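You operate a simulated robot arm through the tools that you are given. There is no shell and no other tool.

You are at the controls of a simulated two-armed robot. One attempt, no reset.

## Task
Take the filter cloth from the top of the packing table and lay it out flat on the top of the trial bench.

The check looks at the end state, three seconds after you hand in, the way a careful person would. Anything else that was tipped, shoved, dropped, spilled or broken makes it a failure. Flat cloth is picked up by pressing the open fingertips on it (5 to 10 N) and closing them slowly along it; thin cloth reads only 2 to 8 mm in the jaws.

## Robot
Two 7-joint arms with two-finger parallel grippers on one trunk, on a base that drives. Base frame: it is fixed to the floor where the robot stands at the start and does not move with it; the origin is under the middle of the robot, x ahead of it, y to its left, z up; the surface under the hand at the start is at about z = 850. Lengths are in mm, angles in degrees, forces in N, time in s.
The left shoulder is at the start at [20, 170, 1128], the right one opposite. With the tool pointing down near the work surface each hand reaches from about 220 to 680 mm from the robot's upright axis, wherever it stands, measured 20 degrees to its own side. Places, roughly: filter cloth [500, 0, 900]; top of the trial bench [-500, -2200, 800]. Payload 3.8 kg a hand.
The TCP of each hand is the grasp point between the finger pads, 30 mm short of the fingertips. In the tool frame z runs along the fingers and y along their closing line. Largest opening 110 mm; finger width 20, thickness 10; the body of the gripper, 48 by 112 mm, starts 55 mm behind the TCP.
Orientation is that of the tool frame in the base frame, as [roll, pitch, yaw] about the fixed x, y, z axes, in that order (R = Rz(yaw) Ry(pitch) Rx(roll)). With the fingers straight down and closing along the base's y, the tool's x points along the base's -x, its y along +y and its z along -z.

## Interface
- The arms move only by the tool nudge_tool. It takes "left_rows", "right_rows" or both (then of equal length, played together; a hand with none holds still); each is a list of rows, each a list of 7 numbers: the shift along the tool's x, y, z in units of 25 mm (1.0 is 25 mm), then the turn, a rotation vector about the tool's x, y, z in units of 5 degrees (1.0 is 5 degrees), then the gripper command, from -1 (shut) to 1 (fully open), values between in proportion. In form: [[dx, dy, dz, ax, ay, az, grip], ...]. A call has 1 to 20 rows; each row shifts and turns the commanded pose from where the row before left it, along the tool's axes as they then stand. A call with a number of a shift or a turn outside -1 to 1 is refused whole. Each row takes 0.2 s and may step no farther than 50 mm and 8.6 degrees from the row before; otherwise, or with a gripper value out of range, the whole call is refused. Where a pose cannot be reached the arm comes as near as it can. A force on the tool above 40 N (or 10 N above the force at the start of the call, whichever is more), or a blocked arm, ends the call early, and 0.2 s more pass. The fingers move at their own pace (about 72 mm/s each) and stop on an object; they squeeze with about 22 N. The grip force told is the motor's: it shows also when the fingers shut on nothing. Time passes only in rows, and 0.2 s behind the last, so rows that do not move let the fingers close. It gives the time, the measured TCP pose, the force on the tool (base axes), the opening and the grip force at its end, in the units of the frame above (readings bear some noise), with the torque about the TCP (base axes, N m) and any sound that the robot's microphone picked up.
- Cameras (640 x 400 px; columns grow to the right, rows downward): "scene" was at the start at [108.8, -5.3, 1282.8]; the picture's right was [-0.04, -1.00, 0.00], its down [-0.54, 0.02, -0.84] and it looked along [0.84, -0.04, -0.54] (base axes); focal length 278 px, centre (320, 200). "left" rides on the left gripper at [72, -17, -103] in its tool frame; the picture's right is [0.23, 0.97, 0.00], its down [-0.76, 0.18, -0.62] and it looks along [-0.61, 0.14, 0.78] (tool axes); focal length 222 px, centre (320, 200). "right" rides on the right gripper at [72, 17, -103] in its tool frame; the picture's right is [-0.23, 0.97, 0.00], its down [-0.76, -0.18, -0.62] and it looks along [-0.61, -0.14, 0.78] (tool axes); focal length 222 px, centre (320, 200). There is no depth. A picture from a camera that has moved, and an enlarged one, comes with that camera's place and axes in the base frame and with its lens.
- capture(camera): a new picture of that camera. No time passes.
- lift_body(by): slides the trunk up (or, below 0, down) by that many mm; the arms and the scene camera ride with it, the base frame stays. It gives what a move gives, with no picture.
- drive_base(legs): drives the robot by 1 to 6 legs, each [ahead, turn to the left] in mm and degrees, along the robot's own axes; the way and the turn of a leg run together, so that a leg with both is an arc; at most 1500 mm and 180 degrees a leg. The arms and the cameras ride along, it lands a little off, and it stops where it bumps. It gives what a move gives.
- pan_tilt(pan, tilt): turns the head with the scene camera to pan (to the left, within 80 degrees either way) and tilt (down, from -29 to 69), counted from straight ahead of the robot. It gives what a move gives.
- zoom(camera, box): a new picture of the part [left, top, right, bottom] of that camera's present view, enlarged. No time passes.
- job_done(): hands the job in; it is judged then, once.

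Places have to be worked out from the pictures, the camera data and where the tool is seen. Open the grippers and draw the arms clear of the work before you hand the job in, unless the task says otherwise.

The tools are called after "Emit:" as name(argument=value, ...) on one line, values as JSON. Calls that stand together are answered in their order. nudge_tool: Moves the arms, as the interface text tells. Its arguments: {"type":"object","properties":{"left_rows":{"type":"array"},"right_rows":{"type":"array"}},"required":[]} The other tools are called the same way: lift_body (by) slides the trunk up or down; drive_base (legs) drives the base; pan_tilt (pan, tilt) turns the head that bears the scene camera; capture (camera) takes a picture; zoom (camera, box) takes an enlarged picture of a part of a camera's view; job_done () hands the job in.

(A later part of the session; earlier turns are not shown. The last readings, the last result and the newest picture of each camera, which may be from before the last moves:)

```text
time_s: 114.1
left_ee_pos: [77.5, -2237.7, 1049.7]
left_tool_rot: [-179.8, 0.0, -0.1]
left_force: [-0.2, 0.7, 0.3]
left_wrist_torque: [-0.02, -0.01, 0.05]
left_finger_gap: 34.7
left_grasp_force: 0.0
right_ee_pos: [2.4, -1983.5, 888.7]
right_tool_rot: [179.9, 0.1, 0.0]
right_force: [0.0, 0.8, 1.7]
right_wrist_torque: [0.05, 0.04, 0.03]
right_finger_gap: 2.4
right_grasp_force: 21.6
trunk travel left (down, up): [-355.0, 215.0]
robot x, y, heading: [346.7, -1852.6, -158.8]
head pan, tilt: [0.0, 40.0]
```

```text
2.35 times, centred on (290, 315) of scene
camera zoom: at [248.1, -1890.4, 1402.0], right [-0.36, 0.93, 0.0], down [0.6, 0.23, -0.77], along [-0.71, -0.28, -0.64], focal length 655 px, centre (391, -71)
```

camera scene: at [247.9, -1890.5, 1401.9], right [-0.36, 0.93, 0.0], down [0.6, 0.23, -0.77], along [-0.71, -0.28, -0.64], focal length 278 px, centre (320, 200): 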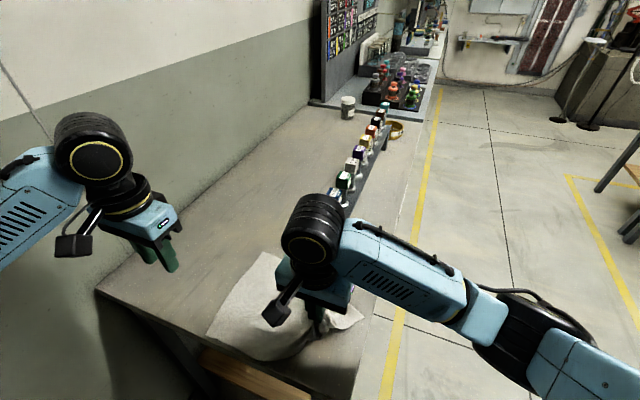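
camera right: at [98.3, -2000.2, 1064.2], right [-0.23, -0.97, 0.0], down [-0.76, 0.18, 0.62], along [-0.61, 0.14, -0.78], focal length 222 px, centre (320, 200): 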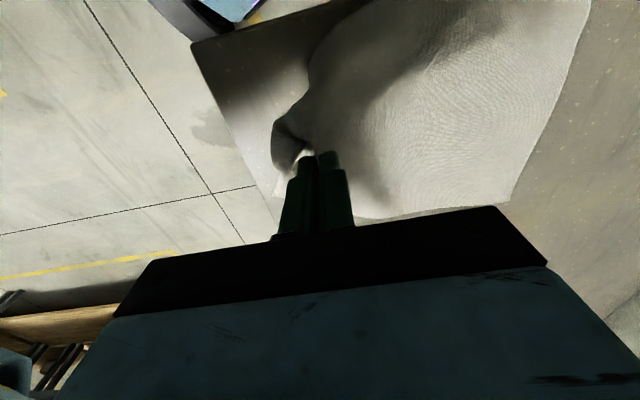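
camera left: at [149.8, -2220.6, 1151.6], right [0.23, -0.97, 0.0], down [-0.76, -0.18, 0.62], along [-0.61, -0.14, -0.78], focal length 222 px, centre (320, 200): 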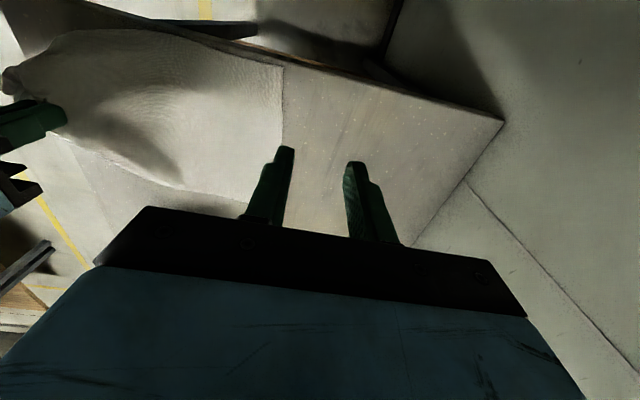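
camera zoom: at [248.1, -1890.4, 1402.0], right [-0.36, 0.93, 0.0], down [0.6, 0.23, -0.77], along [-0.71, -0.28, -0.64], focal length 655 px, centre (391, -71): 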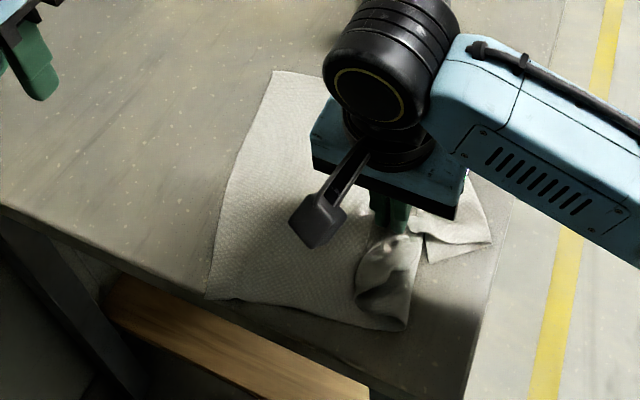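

The side is down again but bunched around the fingers. I'll open slowly, lift the hand clear and look at how it rests.

Emit:
nudge_tool(right_rows=[[0, 0, 0, 0, 0, 0, -0.9], [0, 0, 0, 0, 0, 0, -0.8], [0, 0, 0, 0, 0, 0, -0.7], [0, 0, 0, 0, 0, 0, -0.6], [0, 0, 0, 0, 0, 0, -0.5], [0, 0, 0, 0, 0, 0, -0.4], [0, 0, 0, 0, 0, 0, -0.4], [0, 0, -0.3, 0, 0, 0, -0.4], [0, 0, -0.6, 0, 0, 0, -0.4], [0, 0, -1, 0, 0, 0, -0.4], [0, 0, -1, 0, 0, 0, -0.4], [0, 0, -1, 0, 0, 0, -0.4], [0, -0.9, -1, 0, 0, 0, -0.4], [0, -0.9, -1, 0, 0, 0, -0.4], [0, -0.9, -1, 0, 0, 0, -0.4], [0, -0.9, 0, 0, 0, 0, -0.4]])

Emit:
zoom(camera="right", box=[300, 0, 640, 220])

Emit:
zoom(camera="left", box=[0, 0, 320, 220])

Emit:
zoom(camera="scene", box=[180, 230, 400, 400])

```text
time_s: 117.5
left_ee_pos: [78.2, -2238.0, 1049.2]
left_tool_rot: [-179.8, 0.0, 0.0]
left_force: [-0.6, -1.1, 0.0]
left_wrist_torque: [-0.05, 0.02, -0.02]
left_finger_gap: 34.6
left_grasp_force: 0.0
right_ee_pos: [4.1, -1894.5, 1061.4]
right_tool_rot: [-180.0, 0.0, 0.1]
right_force: [0.3, 0.3, -0.7]
right_wrist_torque: [0.01, 0.0, 0.01]
right_finger_gap: 33.0
right_grasp_force: 0.1
trunk travel left (down, up): [-355.0, 215.0]
robot x, y, heading: [348.2, -1850.8, -158.6]
head pan, tilt: [0.0, 40.0]
```

```text
1.82 times, centred on (470, 110) of right
camera zoom: at [75.4, -1910.5, 1164.8], right [-0.23, -0.97, 0.0], down [-0.76, 0.18, 0.62], along [-0.61, 0.14, -0.78], focal length 404 px, centre (47, 364)
```

zoom: 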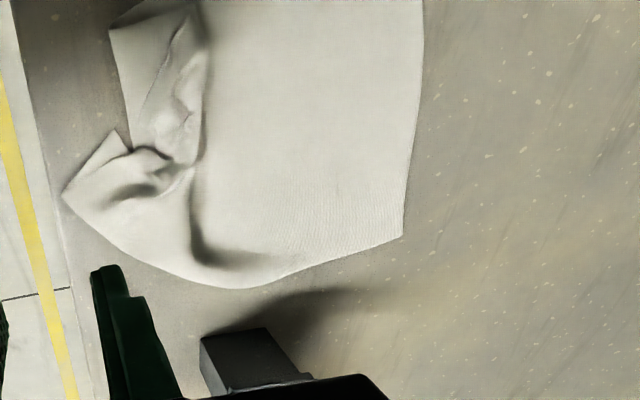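

```text
1.82 times, centred on (160, 110) of left
camera zoom: at [149.8, -2220.1, 1151.7], right [0.23, -0.97, 0.0], down [-0.76, -0.18, 0.62], along [-0.61, -0.14, -0.78], focal length 404 px, centre (611, 364)
```

zoom: 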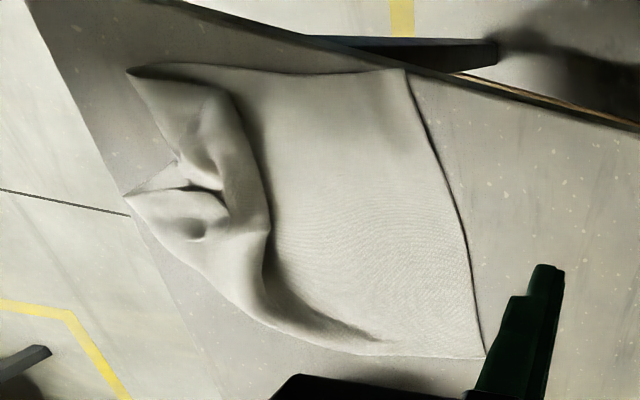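

```text
2.35 times, centred on (290, 315) of scene
camera zoom: at [248.0, -1889.9, 1401.9], right [-0.36, 0.93, 0.0], down [0.6, 0.23, -0.77], along [-0.71, -0.28, -0.64], focal length 655 px, centre (391, -71)
```

zoom: 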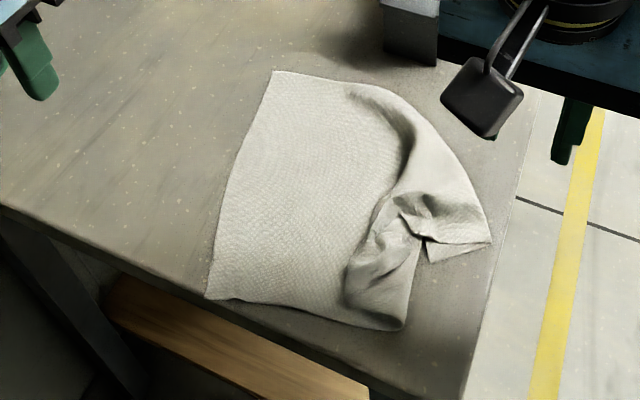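

Now the right part is crumpled, but the left short edge is clean: corners at about (107,-2101) and (-107,-2157). I'll re-lift the cloth by those two corners so everything hangs out free, then lay it along -y. First I'll bring the left hand inward, raise both hands, and turn the base left 24° for reach.

Emit:
nudge_tool(left_rows=[[-0.12, -0.787, -0.27, 0, 0, 0, -0.364], [-0.12, -0.787, -0.27, 0, 0, 0, -0.364], [-0.12, -0.787, -0.27, 0, 0, 0, -0.364], [-0.12, -0.787, -0.27, 0, 0, 0, -0.364], [-0.12, -0.787, -0.27, 0, 0, 0, -0.364], [-0.12, -0.787, -0.27, 0, 0, 0, -0.364]], right_rows=[[0, 0, -0.27, 0, 0, 0, -0.364], [0, 0, -0.27, 0, 0, 0, -0.364], [0, 0, -0.27, 0, 0, 0, -0.364], [0, 0, -0.27, 0, 0, 0, -0.364], [0, 0, -0.27, 0, 0, 0, -0.364], [0, 0, -0.27, 0, 0, 0, -0.364]])

Emit:
drive_base(legs=[[0, 24]])

Emit:
capture(camera="scene")

```text
time_s: 118.9
left_ee_pos: [60.6, -2118.9, 1092.2]
left_tool_rot: [-179.8, 0.0, 0.0]
left_force: [0.1, 0.6, 0.2]
left_wrist_torque: [-0.02, 0.02, 0.02]
left_finger_gap: 34.4
left_grasp_force: 0.1
right_ee_pos: [2.1, -1893.3, 1100.6]
right_tool_rot: [-180.0, 0.0, 0.1]
right_force: [-0.6, -0.5, -0.8]
right_wrist_torque: [0.01, -0.02, 0.05]
right_finger_gap: 35.0
right_grasp_force: 0.1
trunk travel left (down, up): [-355.0, 215.0]
robot x, y, heading: [346.6, -1848.3, -158.7]
head pan, tilt: [0.0, 40.0]
```

```text
time_s: 120.6
left_ee_pos: [196.9, -2212.0, 1091.8]
left_tool_rot: [-179.8, -0.1, 24.2]
left_force: [-0.4, -0.6, 0.2]
left_wrist_torque: [0.01, 0.0, -0.01]
left_finger_gap: 34.7
left_grasp_force: 0.0
right_ee_pos: [52.5, -2030.9, 1102.1]
right_tool_rot: [-180.0, 0.0, 24.2]
right_force: [0.6, -0.1, 0.1]
right_wrist_torque: [0.01, 0.02, 0.01]
right_finger_gap: 34.7
right_grasp_force: 0.1
trunk travel left (down, up): [-355.0, 215.0]
robot x, y, heading: [346.2, -1847.9, -134.6]
head pan, tilt: [0.0, 40.0]
```

```text
taken
camera scene: at [272.7, -1927.8, 1401.9], right [-0.71, 0.7, 0.0], down [0.45, 0.46, -0.77], along [-0.54, -0.55, -0.64], focal length 278 px, centre (320, 200)
```

scene: 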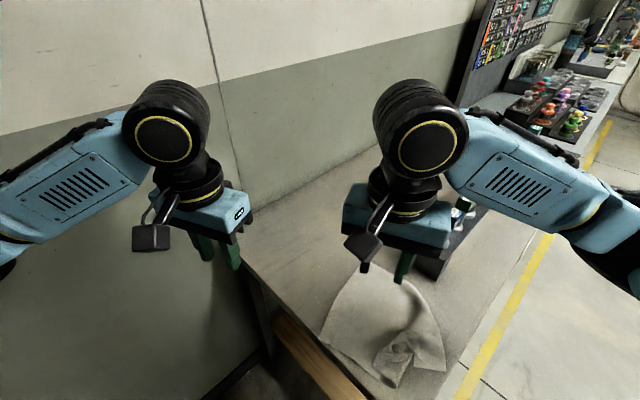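

I'm turned to heading -134.6 and the view is clear. I'll rotate both hands about 80° so their closing line runs along the left short edge, then check the corner places with the wrist cameras.

Emit:
nudge_tool(left_rows=[[0, 0, 0, 0, 0, -0.947, -0.364], [0, 0, 0, 0, 0, -0.947, -0.364], [0, 0, 0, 0, 0, -0.947, -0.364], [0, 0, 0, 0, 0, -0.947, -0.364], [0, 0, 0, 0, 0, -0.947, -0.364], [0, 0, 0, 0, 0, -0.947, -0.364], [0, 0, 0, 0, 0, -0.947, -0.364], [0, 0, 0, 0, 0, -0.947, -0.364], [0, 0, 0, 0, 0, -0.947, -0.364], [0, 0, 0, 0, 0, -0.947, -0.364], [0, 0, 0, 0, 0, -0.947, -0.364], [0, 0, 0, 0, 0, -0.947, -0.364], [0, 0, 0, 0, 0, -0.947, -0.364], [0, 0, 0, 0, 0, -0.947, -0.364], [0, 0, 0, 0, 0, -0.947, -0.364], [0, 0, 0, 0, 0, -0.947, -0.364], [0, 0, 0, 0, 0, -0.947, -0.364]], right_rows=[[0, 0, 0, 0, 0, -0.947, -0.364], [0, 0, 0, 0, 0, -0.947, -0.364], [0, 0, 0, 0, 0, -0.947, -0.364], [0, 0, 0, 0, 0, -0.947, -0.364], [0, 0, 0, 0, 0, -0.947, -0.364], [0, 0, 0, 0, 0, -0.947, -0.364], [0, 0, 0, 0, 0, -0.947, -0.364], [0, 0, 0, 0, 0, -0.947, -0.364], [0, 0, 0, 0, 0, -0.947, -0.364], [0, 0, 0, 0, 0, -0.947, -0.364], [0, 0, 0, 0, 0, -0.947, -0.364], [0, 0, 0, 0, 0, -0.947, -0.364], [0, 0, 0, 0, 0, -0.947, -0.364], [0, 0, 0, 0, 0, -0.947, -0.364], [0, 0, 0, 0, 0, -0.947, -0.364], [0, 0, 0, 0, 0, -0.947, -0.364], [0, 0, 0, 0, 0, -0.947, -0.364]])

Emit:
capture(camera="scene")

Emit:
capture(camera="left")

Emit:
capture(camera="right")

```text
time_s: 124.2
left_ee_pos: [196.4, -2212.3, 1092.8]
left_tool_rot: [180.0, -0.1, 104.7]
left_force: [0.3, -0.1, 0.4]
left_wrist_torque: [0.0, -0.01, -0.02]
left_finger_gap: 34.4
left_grasp_force: 0.0
right_ee_pos: [51.7, -2031.0, 1101.3]
right_tool_rot: [-179.9, -0.1, 104.7]
right_force: [-0.6, 0.6, -0.4]
right_wrist_torque: [-0.01, 0.03, 0.02]
right_finger_gap: 35.0
right_grasp_force: 0.0
trunk travel left (down, up): [-355.0, 215.0]
robot x, y, heading: [350.7, -1852.9, -134.5]
head pan, tilt: [0.0, 40.0]
```

```text
taken
camera scene: at [272.4, -1927.6, 1401.9], right [-0.71, 0.7, 0.0], down [0.45, 0.46, -0.77], along [-0.54, -0.55, -0.64], focal length 278 px, centre (320, 200)
```

scene: 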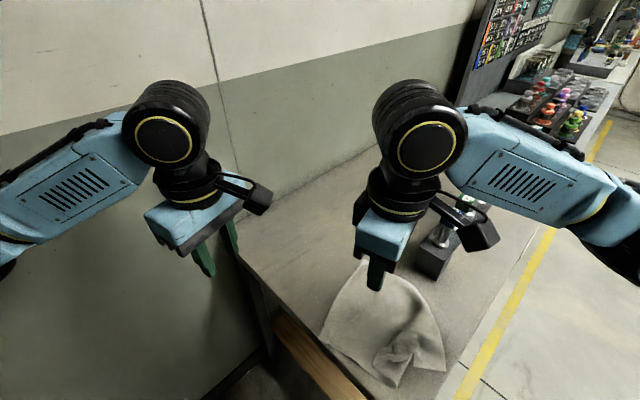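

```text
taken
camera left: at [161.7, -2147.2, 1194.7], right [0.88, 0.47, 0.0], down [0.37, -0.69, 0.62], along [0.29, -0.55, -0.78], focal length 222 px, centre (320, 200)
```

left: 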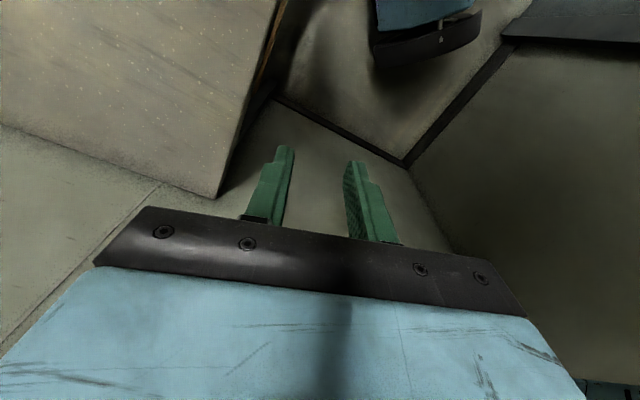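

```text
taken
camera right: at [48.9, -1957.4, 1204.0], right [1.0, 0.03, 0.0], down [0.02, -0.78, 0.62], along [0.02, -0.62, -0.78], focal length 222 px, centre (320, 200)
```

right: 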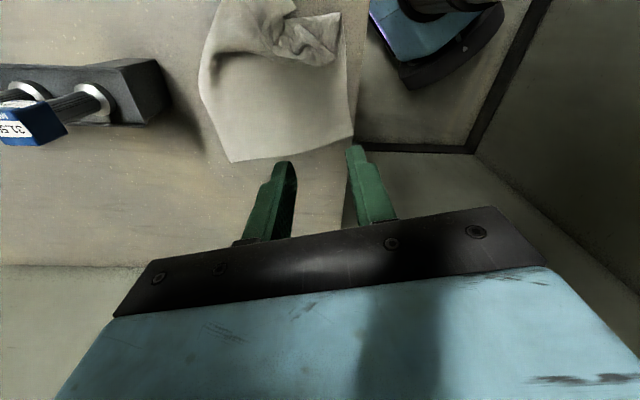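

The right wrist view confirms the short edge's corners at about (112,-2104) and (-107,-2159). I'll move both hands over pinch points about 32 mm in from each corner and lower to just above the cloth.

Emit:
nudge_tool(left_rows=[[0.731, -0.441, 0, 0, 0, 0, -0.364], [0.731, -0.441, 0, 0, 0, 0, -0.364], [0.731, -0.441, 0, 0, 0, 0, -0.364], [0.731, -0.441, 0, 0, 0, 0, -0.364], [0.731, -0.441, 0, 0, 0, 0, -0.364], [0.731, -0.441, 0, 0, 0, 0, -0.364], [0.731, -0.441, 0, 0, 0, 0, -0.364], [0.731, -0.441, 0, 0, 0, 0, -0.364], [0, 0, 0.831, 0, 0, 0, -0.364], [0, 0, 0.831, 0, 0, 0, -0.364], [0, 0, 0.831, 0, 0, 0, -0.364], [0, 0, 0.831, 0, 0, 0, -0.364], [0, 0, 0.831, 0, 0, 0, -0.364], [0, 0, 0.831, 0, 0, 0, -0.364]], right_rows=[[-0.321, -0.766, 0, 0, 0, 0, -0.364], [-0.321, -0.766, 0, 0, 0, 0, -0.364], [-0.321, -0.766, 0, 0, 0, 0, -0.364], [-0.321, -0.766, 0, 0, 0, 0, -0.364], [-0.321, -0.766, 0, 0, 0, 0, -0.364], [-0.321, -0.766, 0, 0, 0, 0, -0.364], [-0.321, -0.766, 0, 0, 0, 0, -0.364], [-0.321, -0.766, 0, 0, 0, 0, -0.364], [0, 0, 0.871, 0, 0, 0, -0.364], [0, 0, 0.871, 0, 0, 0, -0.364], [0, 0, 0.871, 0, 0, 0, -0.364], [0, 0, 0.871, 0, 0, 0, -0.364], [0, 0, 0.871, 0, 0, 0, -0.364], [0, 0, 0.871, 0, 0, 0, -0.364]])

Emit:
capture(camera="scene")

Emit:
capture(camera="left")

Emit:
capture(camera="right")

```text
time_s: 127.2
left_ee_pos: [74.1, -2094.2, 968.1]
left_tool_rot: [180.0, -0.1, 104.5]
left_force: [-0.6, -0.8, 1.2]
left_wrist_torque: [0.0, -0.02, -0.02]
left_finger_gap: 34.7
left_grasp_force: 0.2
right_ee_pos: [-80.0, -2131.9, 969.5]
right_tool_rot: [-180.0, 0.2, 104.7]
right_force: [-0.1, 0.1, 0.0]
right_wrist_torque: [0.03, 0.02, 0.01]
right_finger_gap: 35.2
right_grasp_force: 0.0
trunk travel left (down, up): [-355.0, 215.0]
robot x, y, heading: [349.5, -1850.6, -134.5]
head pan, tilt: [0.0, 40.0]
```

```text
taken
camera scene: at [272.4, -1927.7, 1401.9], right [-0.71, 0.7, 0.0], down [0.45, 0.46, -0.77], along [-0.54, -0.55, -0.64], focal length 278 px, centre (320, 200)
```

scene: 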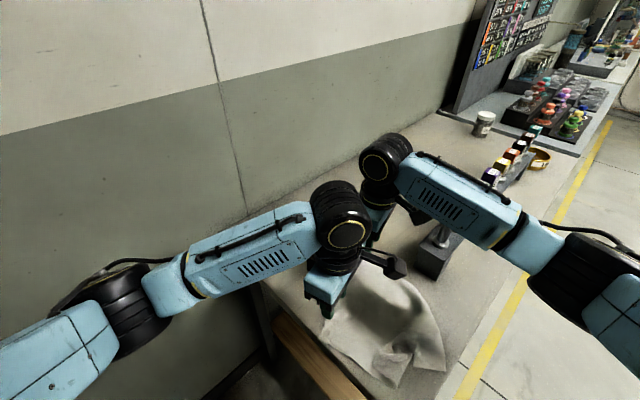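

```text
taken
camera left: at [39.0, -2028.1, 1070.6], right [0.89, 0.47, 0.0], down [0.36, -0.69, 0.62], along [0.29, -0.55, -0.78], focal length 222 px, centre (320, 200)
```

left: 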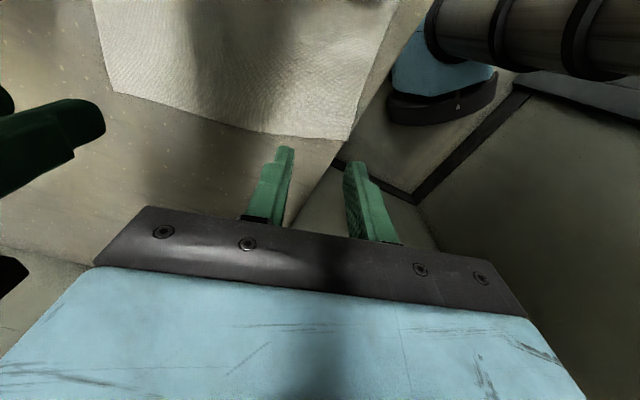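

```text
taken
camera right: at [-82.3, -2057.0, 1072.7], right [1.0, 0.03, 0.0], down [0.02, -0.78, 0.62], along [0.02, -0.62, -0.78], focal length 222 px, centre (320, 200)
```

right: 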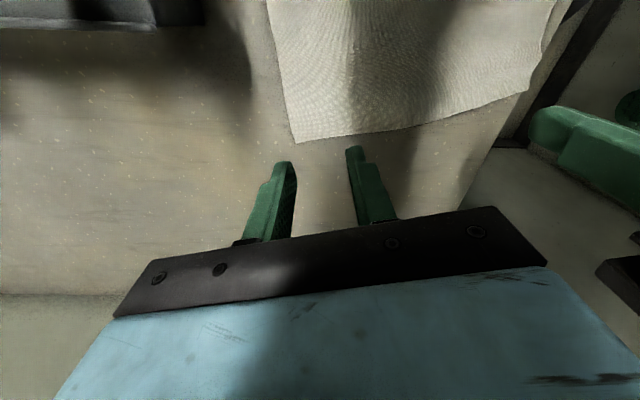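

The corner fixes agree, N=(110,-2100) and F=(-108,-2158), and the hands are well placed. I'll lower to just above contact.

Emit:
nudge_tool(left_rows=[[0.1, 0, 0.65, 0, 0, 0, -0.364], [0, 0, 0.65, 0, 0, 0, -0.364], [0, 0, 0.65, 0, 0, 0, -0.364], [0, 0, 0.65, 0, 0, 0, -0.364], [0, 0, 0.6, 0, 0, 0, -0.364], [0, 0, 0.1, 0, 0, 0, -0.364], [0, 0, 0, 0, 0, 0, -0.364]], right_rows=[[0, 0, 0.65, 0, 0, 0, -0.364], [0, 0, 0.65, 0, 0, 0, -0.364], [0, 0, 0.65, 0, 0, 0, -0.364], [0, 0, 0.65, 0, 0, 0, -0.364], [0, 0, 0.6, 0, 0, 0, -0.364], [0, 0, 0.1, 0, 0, 0, -0.364], [0, 0, 0, 0, 0, 0, -0.364]])

```text
time_s: 128.8
left_ee_pos: [73.8, -2090.7, 885.2]
left_tool_rot: [-180.0, 0.0, 104.6]
left_force: [0.6, -0.1, -0.4]
left_wrist_torque: [0.0, 0.01, -0.02]
left_finger_gap: 34.7
left_grasp_force: 0.1
right_ee_pos: [-79.9, -2130.4, 887.4]
right_tool_rot: [-180.0, 0.1, 104.6]
right_force: [0.1, 0.1, 0.1]
right_wrist_torque: [0.0, 0.01, 0.0]
right_finger_gap: 35.1
right_grasp_force: 0.1
trunk travel left (down, up): [-355.0, 215.0]
robot x, y, heading: [347.5, -1850.1, -134.6]
head pan, tilt: [0.0, 40.0]
```

Still clear on both. I'll step down: left 2.5 mm and right 4 mm.

Emit:
nudge_tool(left_rows=[[0, 0, 0.05, 0, 0, 0, -0.364], [0, 0, 0.05, 0, 0, 0, -0.364], [0, 0, 0, 0, 0, 0, -0.364], [0, 0, 0, 0, 0, 0, -0.364], [0, 0, 0, 0, 0, 0, -0.364]], right_rows=[[0, 0, 0.1, 0, 0, 0, -0.364], [0, 0, 0.06, 0, 0, 0, -0.364], [0, 0, 0, 0, 0, 0, -0.364], [0, 0, 0, 0, 0, 0, -0.364], [0, 0, 0, 0, 0, 0, -0.364]])

```text
time_s: 130.0
left_ee_pos: [73.6, -2090.4, 883.1]
left_tool_rot: [-180.0, -0.1, 104.6]
left_force: [0.1, -0.6, 0.8]
left_wrist_torque: [-0.01, -0.02, 0.04]
left_finger_gap: 34.7
left_grasp_force: 0.0
right_ee_pos: [-79.9, -2130.6, 884.1]
right_tool_rot: [180.0, 0.0, 104.8]
right_force: [-0.5, 0.3, -0.5]
right_wrist_torque: [0.01, 0.01, -0.01]
right_finger_gap: 34.8
right_grasp_force: 0.1
trunk travel left (down, up): [-355.0, 215.0]
robot x, y, heading: [346.3, -1845.8, -134.6]
head pan, tilt: [0.0, 40.0]
```

Nearly there. I'll take the left 1.2 mm and the right 2 mm further down.

Emit:
nudge_tool(left_rows=[[0, 0, 0.03, 0, 0, 0, -0.364], [0, 0, 0.02, 0, 0, 0, -0.364], [0, 0, 0, 0, 0, 0, -0.364], [0, 0, 0, 0, 0, 0, -0.364], [0, 0, 0, 0, 0, 0, -0.364]], right_rows=[[0, 0, 0.05, 0, 0, 0, -0.364], [0, 0, 0.03, 0, 0, 0, -0.364], [0, 0, 0, 0, 0, 0, -0.364], [0, 0, 0, 0, 0, 0, -0.364], [0, 0, 0, 0, 0, 0, -0.364]])

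```text
time_s: 131.2
left_ee_pos: [74.0, -2090.7, 880.6]
left_tool_rot: [179.9, -0.1, 104.6]
left_force: [-0.1, -0.6, 1.0]
left_wrist_torque: [-0.03, -0.03, -0.01]
left_finger_gap: 34.8
left_grasp_force: 0.0
right_ee_pos: [-80.4, -2131.3, 882.7]
right_tool_rot: [-179.9, 0.1, 104.7]
right_force: [0.4, -0.2, 0.1]
right_wrist_torque: [0.0, 0.02, -0.05]
right_finger_gap: 35.1
right_grasp_force: 0.1
trunk travel left (down, up): [-355.0, 215.0]
robot x, y, heading: [348.8, -1846.1, -134.5]
head pan, tilt: [0.0, 40.0]
```

I'll go down about another 0.8–1 mm on each and settle.

Emit:
nudge_tool(left_rows=[[0, 0, 0.02, 0, 0, 0, -0.364], [0, 0, 0.01, 0, 0, 0, -0.364], [0, 0, 0, 0, 0, 0, -0.364], [0, 0, 0, 0, 0, 0, -0.364], [0, 0, 0, 0, 0, 0, -0.364]], right_rows=[[0, 0, 0.03, 0, 0, 0, -0.364], [0, 0, 0.01, 0, 0, 0, -0.364], [0, 0, 0, 0, 0, 0, -0.364], [0, 0, 0, 0, 0, 0, -0.364], [0, 0, 0, 0, 0, 0, -0.364]])

```text
time_s: 132.4
left_ee_pos: [73.8, -2090.3, 881.5]
left_tool_rot: [-179.9, -0.1, 104.6]
left_force: [-0.6, 0.4, 6.5]
left_wrist_torque: [0.06, -0.12, -0.04]
left_finger_gap: 34.4
left_grasp_force: 0.0
right_ee_pos: [-79.5, -2131.0, 881.8]
right_tool_rot: [-179.9, 0.1, 104.6]
right_force: [0.3, -1.0, 1.2]
right_wrist_torque: [-0.05, 0.04, 0.01]
right_finger_gap: 35.0
right_grasp_force: 0.1
trunk travel left (down, up): [-355.0, 215.0]
robot x, y, heading: [349.9, -1851.7, -134.5]
head pan, tilt: [0.0, 40.0]
```

The left is good at 6.5 N; the right needs about 0.6 mm more.

Emit:
nudge_tool(right_rows=[[0, 0, 0.024, 0, 0, 0, -0.364], [0, 0, 0, 0, 0, 0, -0.364], [0, 0, 0, 0, 0, 0, -0.364], [0, 0, 0, 0, 0, 0, -0.364]])

```text
time_s: 133.4
left_ee_pos: [73.3, -2090.0, 881.1]
left_tool_rot: [-180.0, -0.1, 104.6]
left_force: [-1.3, 0.8, 6.2]
left_wrist_torque: [0.01, -0.06, -0.03]
left_finger_gap: 34.2
left_grasp_force: 0.2
right_ee_pos: [-80.6, -2131.9, 881.9]
right_tool_rot: [-179.9, 0.1, 104.6]
right_force: [-0.9, 1.1, 8.9]
right_wrist_torque: [0.04, 0.06, -0.04]
right_finger_gap: 35.1
right_grasp_force: 0.0
trunk travel left (down, up): [-355.0, 215.0]
robot x, y, heading: [344.6, -1852.9, -134.6]
head pan, tilt: [0.0, 40.0]
```

Both press at 6–9 N. I'll close slowly on both.

Emit:
nudge_tool(left_rows=[[0, 0, 0, 0, 0, 0, -0.41], [0, 0, 0, 0, 0, 0, -0.455], [0, 0, 0, 0, 0, 0, -0.5], [0, 0, 0, 0, 0, 0, -0.545], [0, 0, 0, 0, 0, 0, -0.59], [0, 0, 0, 0, 0, 0, -0.635], [0, 0, 0, 0, 0, 0, -0.68], [0, 0, 0, 0, 0, 0, -0.725], [0, 0, 0, 0, 0, 0, -0.77], [0, 0, 0, 0, 0, 0, -0.815], [0, 0, 0, 0, 0, 0, -0.86], [0, 0, 0, 0, 0, 0, -0.905], [0, 0, 0, 0, 0, 0, -0.95], [0, 0, 0, 0, 0, 0, -1], [0, 0, 0, 0, 0, 0, -1], [0, 0, 0, 0, 0, 0, -1]], right_rows=[[0, 0, 0, 0, 0, 0, -0.41], [0, 0, 0, 0, 0, 0, -0.455], [0, 0, 0, 0, 0, 0, -0.5], [0, 0, 0, 0, 0, 0, -0.545], [0, 0, 0, 0, 0, 0, -0.59], [0, 0, 0, 0, 0, 0, -0.635], [0, 0, 0, 0, 0, 0, -0.68], [0, 0, 0, 0, 0, 0, -0.725], [0, 0, 0, 0, 0, 0, -0.77], [0, 0, 0, 0, 0, 0, -0.815], [0, 0, 0, 0, 0, 0, -0.86], [0, 0, 0, 0, 0, 0, -0.905], [0, 0, 0, 0, 0, 0, -0.95], [0, 0, 0, 0, 0, 0, -1], [0, 0, 0, 0, 0, 0, -1], [0, 0, 0, 0, 0, 0, -1]])

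Emit:
capture(camera="left")

Emit:
capture(camera="right")

```text
time_s: 136.8
left_ee_pos: [73.7, -2090.9, 881.1]
left_tool_rot: [-179.7, -0.1, 104.7]
left_force: [-15.4, -5.1, 0.5]
left_wrist_torque: [-0.14, 0.52, 0.03]
left_finger_gap: 2.1
left_grasp_force: 21.9
right_ee_pos: [-78.2, -2130.5, 881.7]
right_tool_rot: [-180.0, 0.2, 104.7]
right_force: [15.5, 4.6, 19.1]
right_wrist_torque: [0.17, -0.44, 0.06]
right_finger_gap: 2.4
right_grasp_force: 22.1
trunk travel left (down, up): [-355.0, 215.0]
robot x, y, heading: [353.5, -1852.2, -134.4]
head pan, tilt: [0.0, 40.0]
```

```text
taken
camera left: at [39.6, -2024.8, 984.7], right [0.89, 0.47, 0.0], down [0.37, -0.69, 0.62], along [0.29, -0.55, -0.78], focal length 222 px, centre (320, 200)
```

left: 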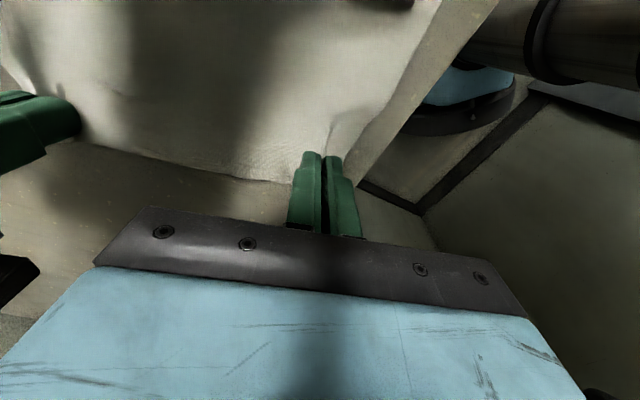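

```text
taken
camera right: at [-81.4, -2057.1, 984.5], right [1.0, 0.03, 0.0], down [0.02, -0.78, 0.62], along [0.02, -0.62, -0.78], focal length 222 px, centre (320, 200)
```

right: 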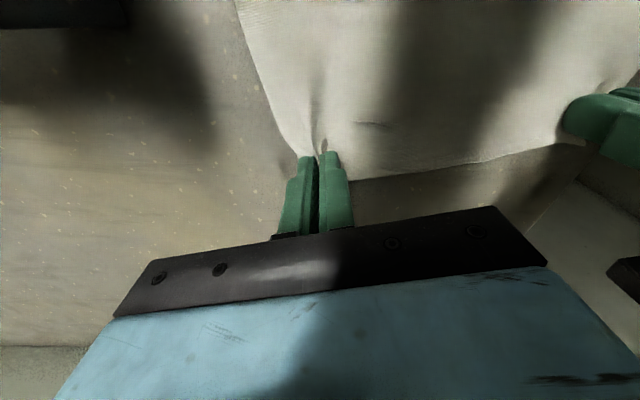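

Both have a pinch (2.1–2.4 mm), though the edge between the hands is tight at about 15 N. I'll ease the hands together 3 mm each, then lift slowly.

Emit:
nudge_tool(left_rows=[[0, -0.06, 0, 0, 0, 0, -1], [0, -0.06, -0.1, 0, 0, 0, -1], [0, -0.03, -0.3, 0, 0, 0, -1], [0, 0, -0.5, 0, 0, 0, -1], [0, 0, -0.5, 0, 0, 0, -1], [0, 0, -0.5, 0, 0, 0, -1], [0, 0, -0.5, 0, 0, 0, -1], [0, 0, -0.5, 0, 0, 0, -1], [0, 0, -0.5, 0, 0, 0, -1], [0, 0, -0.5, 0, 0, 0, -1], [0, 0, -0.5, 0, 0, 0, -1]], right_rows=[[0, 0.06, 0, 0, 0, 0, -1], [0, 0.06, -0.1, 0, 0, 0, -1], [0, 0.03, -0.3, 0, 0, 0, -1], [0, 0, -0.5, 0, 0, 0, -1], [0, 0, -0.5, 0, 0, 0, -1], [0, 0, -0.5, 0, 0, 0, -1], [0, 0, -0.5, 0, 0, 0, -1], [0, 0, -0.5, 0, 0, 0, -1], [0, 0, -0.5, 0, 0, 0, -1], [0, 0, -0.5, 0, 0, 0, -1], [0, 0, -0.5, 0, 0, 0, -1]])

Emit:
lift_body(by=110)

Emit:
lift_body(by=100)

Emit:
capture(camera="scene")

Emit:
capture(camera="left")

Emit:
capture(camera="right")

```text
time_s: 139.2
left_ee_pos: [69.9, -2091.5, 991.8]
left_tool_rot: [180.0, -0.1, 104.5]
left_force: [-2.7, -0.1, 0.5]
left_wrist_torque: [-0.03, 0.1, 0.02]
left_finger_gap: 1.8
left_grasp_force: 22.1
right_ee_pos: [-77.5, -2130.7, 990.0]
right_tool_rot: [180.0, 0.1, 104.7]
right_force: [3.9, 0.8, -0.4]
right_wrist_torque: [-0.01, -0.07, -0.01]
right_finger_gap: 2.3
right_grasp_force: 21.8
trunk travel left (down, up): [-355.0, 215.0]
robot x, y, heading: [348.4, -1851.6, -134.5]
head pan, tilt: [0.0, 40.0]
```

```text
time_s: 140.6
left_ee_pos: [70.9, -2093.5, 1101.0]
left_tool_rot: [-180.0, -0.1, 104.6]
left_force: [-3.4, -1.4, -0.4]
left_wrist_torque: [-0.01, 0.04, 0.04]
left_finger_gap: 1.9
left_grasp_force: 21.7
right_ee_pos: [-77.4, -2131.0, 1099.5]
right_tool_rot: [179.9, -0.1, 104.7]
right_force: [2.5, 0.5, -0.4]
right_wrist_torque: [0.01, -0.07, 0.02]
right_finger_gap: 2.2
right_grasp_force: 22.0
trunk travel left (down, up): [-465.0, 105.0]
robot x, y, heading: [346.4, -1851.4, -134.5]
head pan, tilt: [0.0, 40.0]
```

```text
time_s: 141.9
left_ee_pos: [69.2, -2092.2, 1201.4]
left_tool_rot: [-179.9, -0.2, 104.6]
left_force: [-2.2, -0.8, -0.4]
left_wrist_torque: [-0.02, 0.06, 0.01]
left_finger_gap: 2.3
left_grasp_force: 22.2
right_ee_pos: [-77.6, -2129.9, 1199.8]
right_tool_rot: [-179.8, 0.0, 104.6]
right_force: [3.5, 0.7, -0.9]
right_wrist_torque: [0.02, -0.07, -0.01]
right_finger_gap: 2.5
right_grasp_force: 21.5
trunk travel left (down, up): [-565.0, 5.0]
robot x, y, heading: [350.4, -1849.7, -134.6]
head pan, tilt: [0.0, 40.0]
```

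```text
taken
camera scene: at [272.3, -1927.7, 1611.8], right [-0.71, 0.7, 0.0], down [0.45, 0.46, -0.77], along [-0.54, -0.55, -0.64], focal length 278 px, centre (320, 200)
```

scene: 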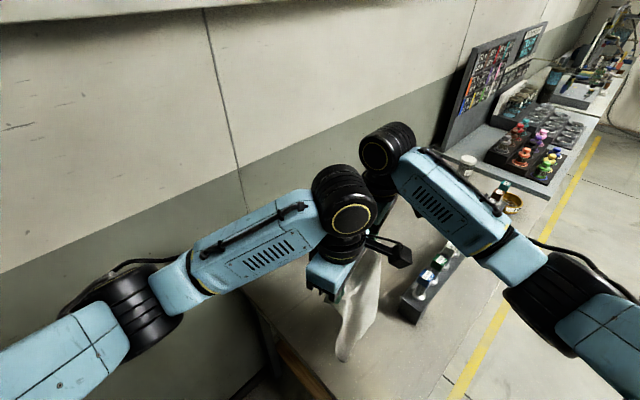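

```text
taken
camera left: at [35.2, -2027.0, 1303.8], right [0.89, 0.46, 0.0], down [0.36, -0.69, 0.62], along [0.29, -0.55, -0.78], focal length 222 px, centre (320, 200)
```

left: 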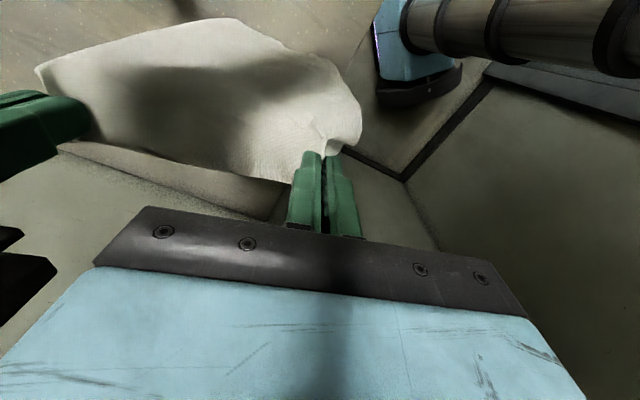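

```text
taken
camera right: at [-79.8, -2055.9, 1303.4], right [1.0, 0.03, 0.0], down [0.02, -0.78, 0.62], along [0.02, -0.62, -0.78], focal length 222 px, centre (320, 200)
```

right: 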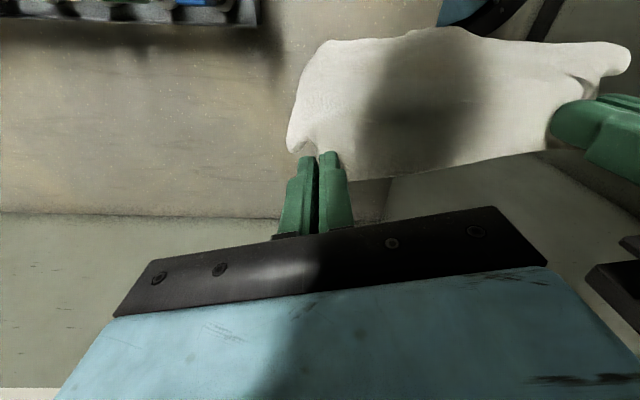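

The cloth hangs from both hands. I'll zoom in to check how its free end hangs.

Emit:
zoom(camera="scene", box=[280, 220, 460, 380])

Emit:
zoom(camera="right", box=[240, 0, 640, 230])

Emit:
zoom(camera="left", box=[0, 0, 400, 230])

```text
2.50 times, centred on (370, 300) of scene
camera zoom: at [272.3, -1927.7, 1611.8], right [-0.71, 0.7, 0.0], down [0.45, 0.46, -0.77], along [-0.54, -0.55, -0.64], focal length 696 px, centre (195, -50)
```

zoom: 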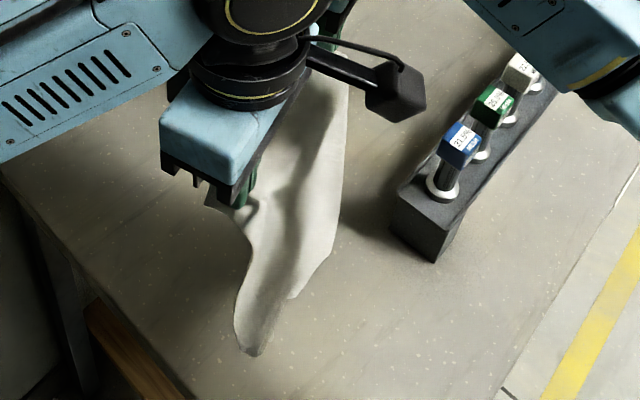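

```text
1.60 times, centred on (440, 115) of right
camera zoom: at [-79.8, -2055.9, 1303.4], right [1.0, 0.03, 0.0], down [0.02, -0.78, 0.62], along [0.02, -0.62, -0.78], focal length 355 px, centre (128, 336)
```

zoom: 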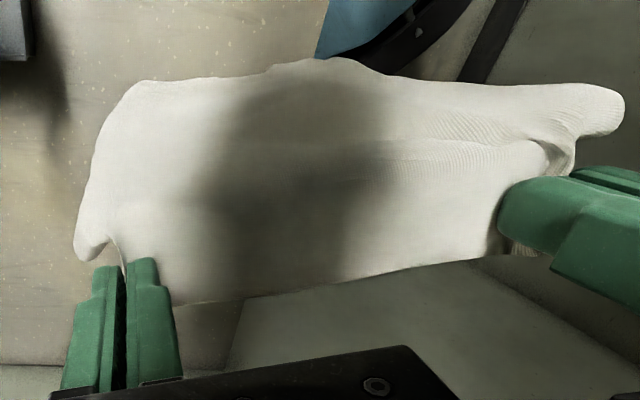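

```text
1.60 times, centred on (200, 115) of left
camera zoom: at [35.2, -2027.0, 1303.8], right [0.89, 0.46, 0.0], down [0.36, -0.69, 0.62], along [0.29, -0.55, -0.78], focal length 355 px, centre (512, 336)
```

zoom: 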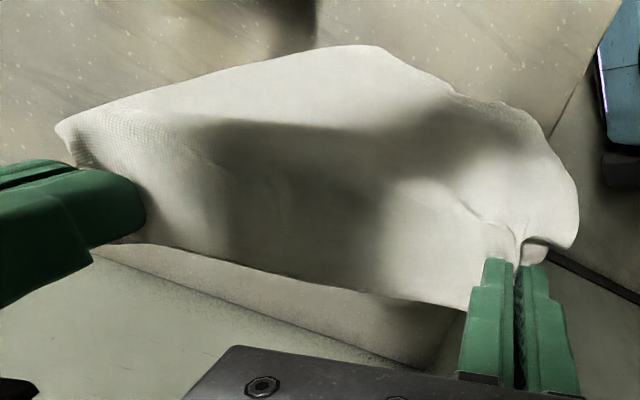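

The cloth hangs mostly free. I'll raise the hands 60 mm, give a few gentle shakes to drop out the creases, then turn the held edge to run along x and carry it to y≈-1995, x centre -25.

Emit:
nudge_tool(left_rows=[[0, 0, -0.8, 0, 0, 0, -1], [0, 0, -0.8, 0, 0, 0, -1], [0, 0, -0.8, 0, 0, 0, -1], [0, 0, 1, 0, 0, 0, -1], [0, 0, -1, 0, 0, 0, -1], [0, 0, 1, 0, 0, 0, -1], [0, 0, -1, 0, 0, 0, -1], [0, 0, 1, 0, 0, 0, -1], [0, 0, -1, 0, 0, 0, -1], [0, 0, 0, 0, 0, 0.973, -1], [0, 0, 0, 0, 0, 0.973, -1], [0, 0, 0, 0, 0, 0.973, -1]], right_rows=[[0, 0, -0.8, 0, 0, 0, -1], [0, 0, -0.8, 0, 0, 0, -1], [0, 0, -0.8, 0, 0, 0, -1], [0, 0, 1, 0, 0, 0, -1], [0, 0, -1, 0, 0, 0, -1], [0, 0, 1, 0, 0, 0, -1], [0, 0, -1, 0, 0, 0, -1], [0, 0, 1, 0, 0, 0, -1], [0, 0, -1, 0, 0, 0, -1], [0, 0, 0, 0, 0, 0.973, -1], [0, 0, 0, 0, 0, 0.973, -1], [0, 0, 0, 0, 0, 0.973, -1]])

Emit:
nudge_tool(left_rows=[[0.388, -0.072, 0, 0, 0, 0, -1], [0.388, -0.072, 0, 0, 0, 0, -1], [0.388, -0.072, 0, 0, 0, 0, -1], [0.388, -0.072, 0, 0, 0, 0, -1], [0.388, -0.072, 0, 0, 0, 0, -1], [0.388, -0.072, 0, 0, 0, 0, -1], [0.388, -0.072, 0, 0, 0, 0, -1], [0.388, -0.072, 0, 0, 0, 0, -1], [0.388, -0.072, 0, 0, 0, 0, -1], [0.388, -0.072, 0, 0, 0, 0, -1], [0, 0, 0, 0, 0, 0, -1]], right_rows=[[0.54, -0.09, 0, 0, 0, 0, -1], [0.54, -0.09, 0, 0, 0, 0, -1], [0.54, -0.09, 0, 0, 0, 0, -1], [0.54, -0.09, 0, 0, 0, 0, -1], [0.54, -0.09, 0, 0, 0, 0, -1], [0.54, -0.09, 0, 0, 0, 0, -1], [0.54, -0.09, 0, 0, 0, 0, -1], [0.54, -0.09, 0, 0, 0, 0, -1], [0.54, -0.09, 0, 0, 0, 0, -1], [0.54, -0.09, 0, 0, 0, 0, -1], [0, 0, 0, 0, 0, 0, -1]])

Emit:
capture(camera="scene")

Emit:
capture(camera="left")

Emit:
capture(camera="right")

```text
time_s: 144.5
left_ee_pos: [70.1, -2091.7, 1261.4]
left_tool_rot: [-179.9, -0.2, 89.9]
left_force: [-4.9, -1.5, -0.4]
left_wrist_torque: [-0.05, 0.12, 0.02]
left_finger_gap: 2.2
left_grasp_force: 22.0
right_ee_pos: [-76.8, -2129.7, 1260.4]
right_tool_rot: [180.0, 0.0, 89.9]
right_force: [5.4, 1.5, -1.0]
right_wrist_torque: [0.09, -0.13, 0.04]
right_finger_gap: 2.1
right_grasp_force: 22.1
trunk travel left (down, up): [-565.0, 5.0]
robot x, y, heading: [344.0, -1853.8, -134.4]
head pan, tilt: [0.0, 40.0]
```

```text
time_s: 146.9
left_ee_pos: [51.0, -1996.0, 1260.5]
left_tool_rot: [-180.0, -0.1, 90.0]
left_force: [-1.1, 0.1, 0.5]
left_wrist_torque: [0.0, 0.06, 0.04]
left_finger_gap: 2.0
left_grasp_force: 22.0
right_ee_pos: [-99.2, -1994.3, 1262.2]
right_tool_rot: [-180.0, 0.0, 90.1]
right_force: [1.6, -0.9, -0.1]
right_wrist_torque: [0.01, -0.06, -0.02]
right_finger_gap: 2.2
right_grasp_force: 22.4
trunk travel left (down, up): [-565.0, 5.0]
robot x, y, heading: [347.2, -1848.3, -134.6]
head pan, tilt: [0.0, 40.0]
```

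```text
taken
camera scene: at [272.5, -1928.3, 1611.9], right [-0.71, 0.7, 0.0], down [0.45, 0.46, -0.77], along [-0.54, -0.55, -0.64], focal length 278 px, centre (320, 200)
```

scene: 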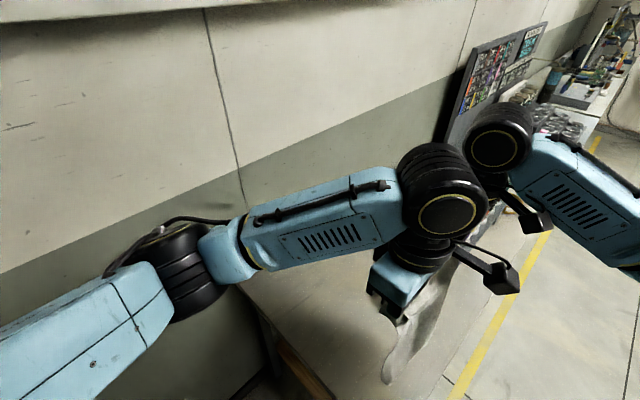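

```text
taken
camera left: at [35.0, -1923.9, 1364.0], right [0.97, 0.23, 0.0], down [0.18, -0.76, 0.62], along [0.14, -0.6, -0.78], focal length 222 px, centre (320, 200)
```

left: 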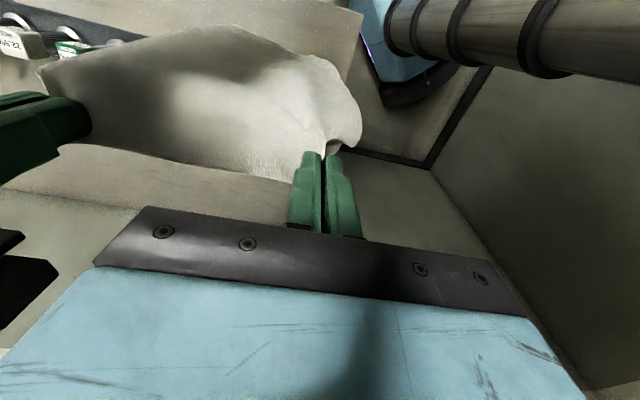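

```text
taken
camera right: at [-82.6, -1923.3, 1364.4], right [0.97, -0.23, 0.0], down [-0.18, -0.76, 0.62], along [-0.14, -0.61, -0.78], focal length 222 px, centre (320, 200)
```

right: 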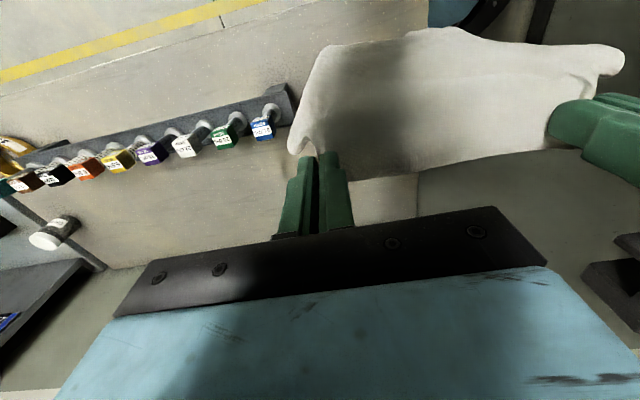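

Triangulating from both wrist views, the free edge hangs at about z 968, y≈-1958. I'll shift 20 mm towards +y and lower the trunk 95 mm, then look at the free edge.

Emit:
nudge_tool(left_rows=[[0.2, 0, 0, 0, 0, 0, -1], [0.2, 0, 0, 0, 0, 0, -1], [0.2, 0, 0, 0, 0, 0, -1], [0.2, 0, 0, 0, 0, 0, -1]], right_rows=[[0.2, 0, 0, 0, 0, 0, -1], [0.2, 0, 0, 0, 0, 0, -1], [0.2, 0, 0, 0, 0, 0, -1], [0.2, 0, 0, 0, 0, 0, -1]])

Emit:
lift_body(by=-95)

Emit:
capture(camera="scene")

Emit:
zoom(camera="left", box=[0, 0, 400, 230])

Emit:
zoom(camera="right", box=[240, 0, 640, 230])

```text
time_s: 147.9
left_ee_pos: [51.1, -1974.7, 1261.8]
left_tool_rot: [180.0, -0.1, 90.0]
left_force: [-2.0, 0.1, -0.3]
left_wrist_torque: [-0.01, 0.04, 0.05]
left_finger_gap: 2.0
left_grasp_force: 22.7
right_ee_pos: [-99.1, -1976.0, 1260.6]
right_tool_rot: [179.9, 0.0, 90.0]
right_force: [1.5, 0.1, 0.0]
right_wrist_torque: [-0.01, -0.02, 0.0]
right_finger_gap: 2.3
right_grasp_force: 22.1
trunk travel left (down, up): [-565.0, 5.0]
robot x, y, heading: [347.8, -1852.1, -134.8]
head pan, tilt: [0.0, 40.0]
```

```text
time_s: 149.2
left_ee_pos: [52.2, -1974.9, 1165.8]
left_tool_rot: [-179.9, -0.1, 90.0]
left_force: [-1.8, -0.1, 0.0]
left_wrist_torque: [0.01, 0.07, 0.03]
left_finger_gap: 2.1
left_grasp_force: 22.0
right_ee_pos: [-99.1, -1975.6, 1165.3]
right_tool_rot: [-179.9, -0.1, 90.0]
right_force: [1.4, -0.2, -0.7]
right_wrist_torque: [0.01, -0.05, 0.01]
right_finger_gap: 2.1
right_grasp_force: 22.0
trunk travel left (down, up): [-470.0, 100.0]
robot x, y, heading: [349.3, -1850.6, -134.6]
head pan, tilt: [0.0, 40.0]
```

```text
taken
camera scene: at [272.5, -1927.5, 1517.0], right [-0.71, 0.7, 0.0], down [0.45, 0.46, -0.77], along [-0.54, -0.55, -0.64], focal length 278 px, centre (320, 200)
```

scene: 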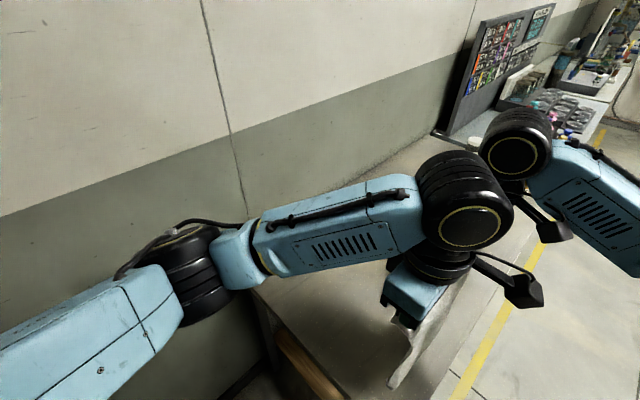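

```text
1.60 times, centred on (200, 115) of left
camera zoom: at [34.9, -1903.2, 1269.2], right [0.97, 0.23, 0.0], down [0.18, -0.76, 0.62], along [0.14, -0.61, -0.78], focal length 355 px, centre (512, 336)
```

zoom: 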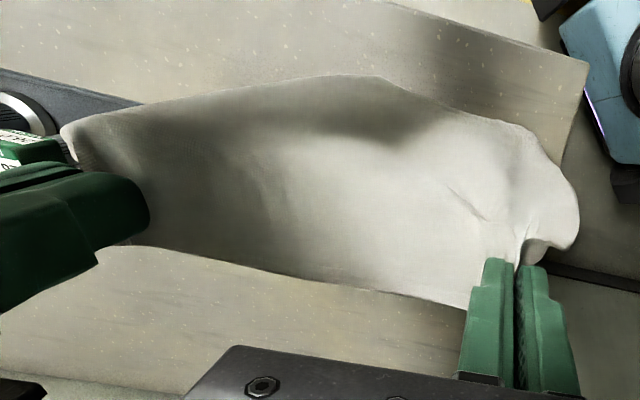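

```text
1.60 times, centred on (440, 115) of right
camera zoom: at [-82.7, -1902.9, 1268.6], right [0.97, -0.23, 0.0], down [-0.18, -0.76, 0.62], along [-0.14, -0.61, -0.78], focal length 355 px, centre (128, 336)
```

zoom: 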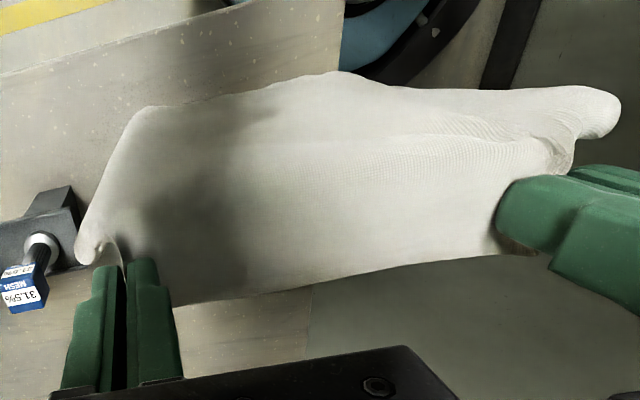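

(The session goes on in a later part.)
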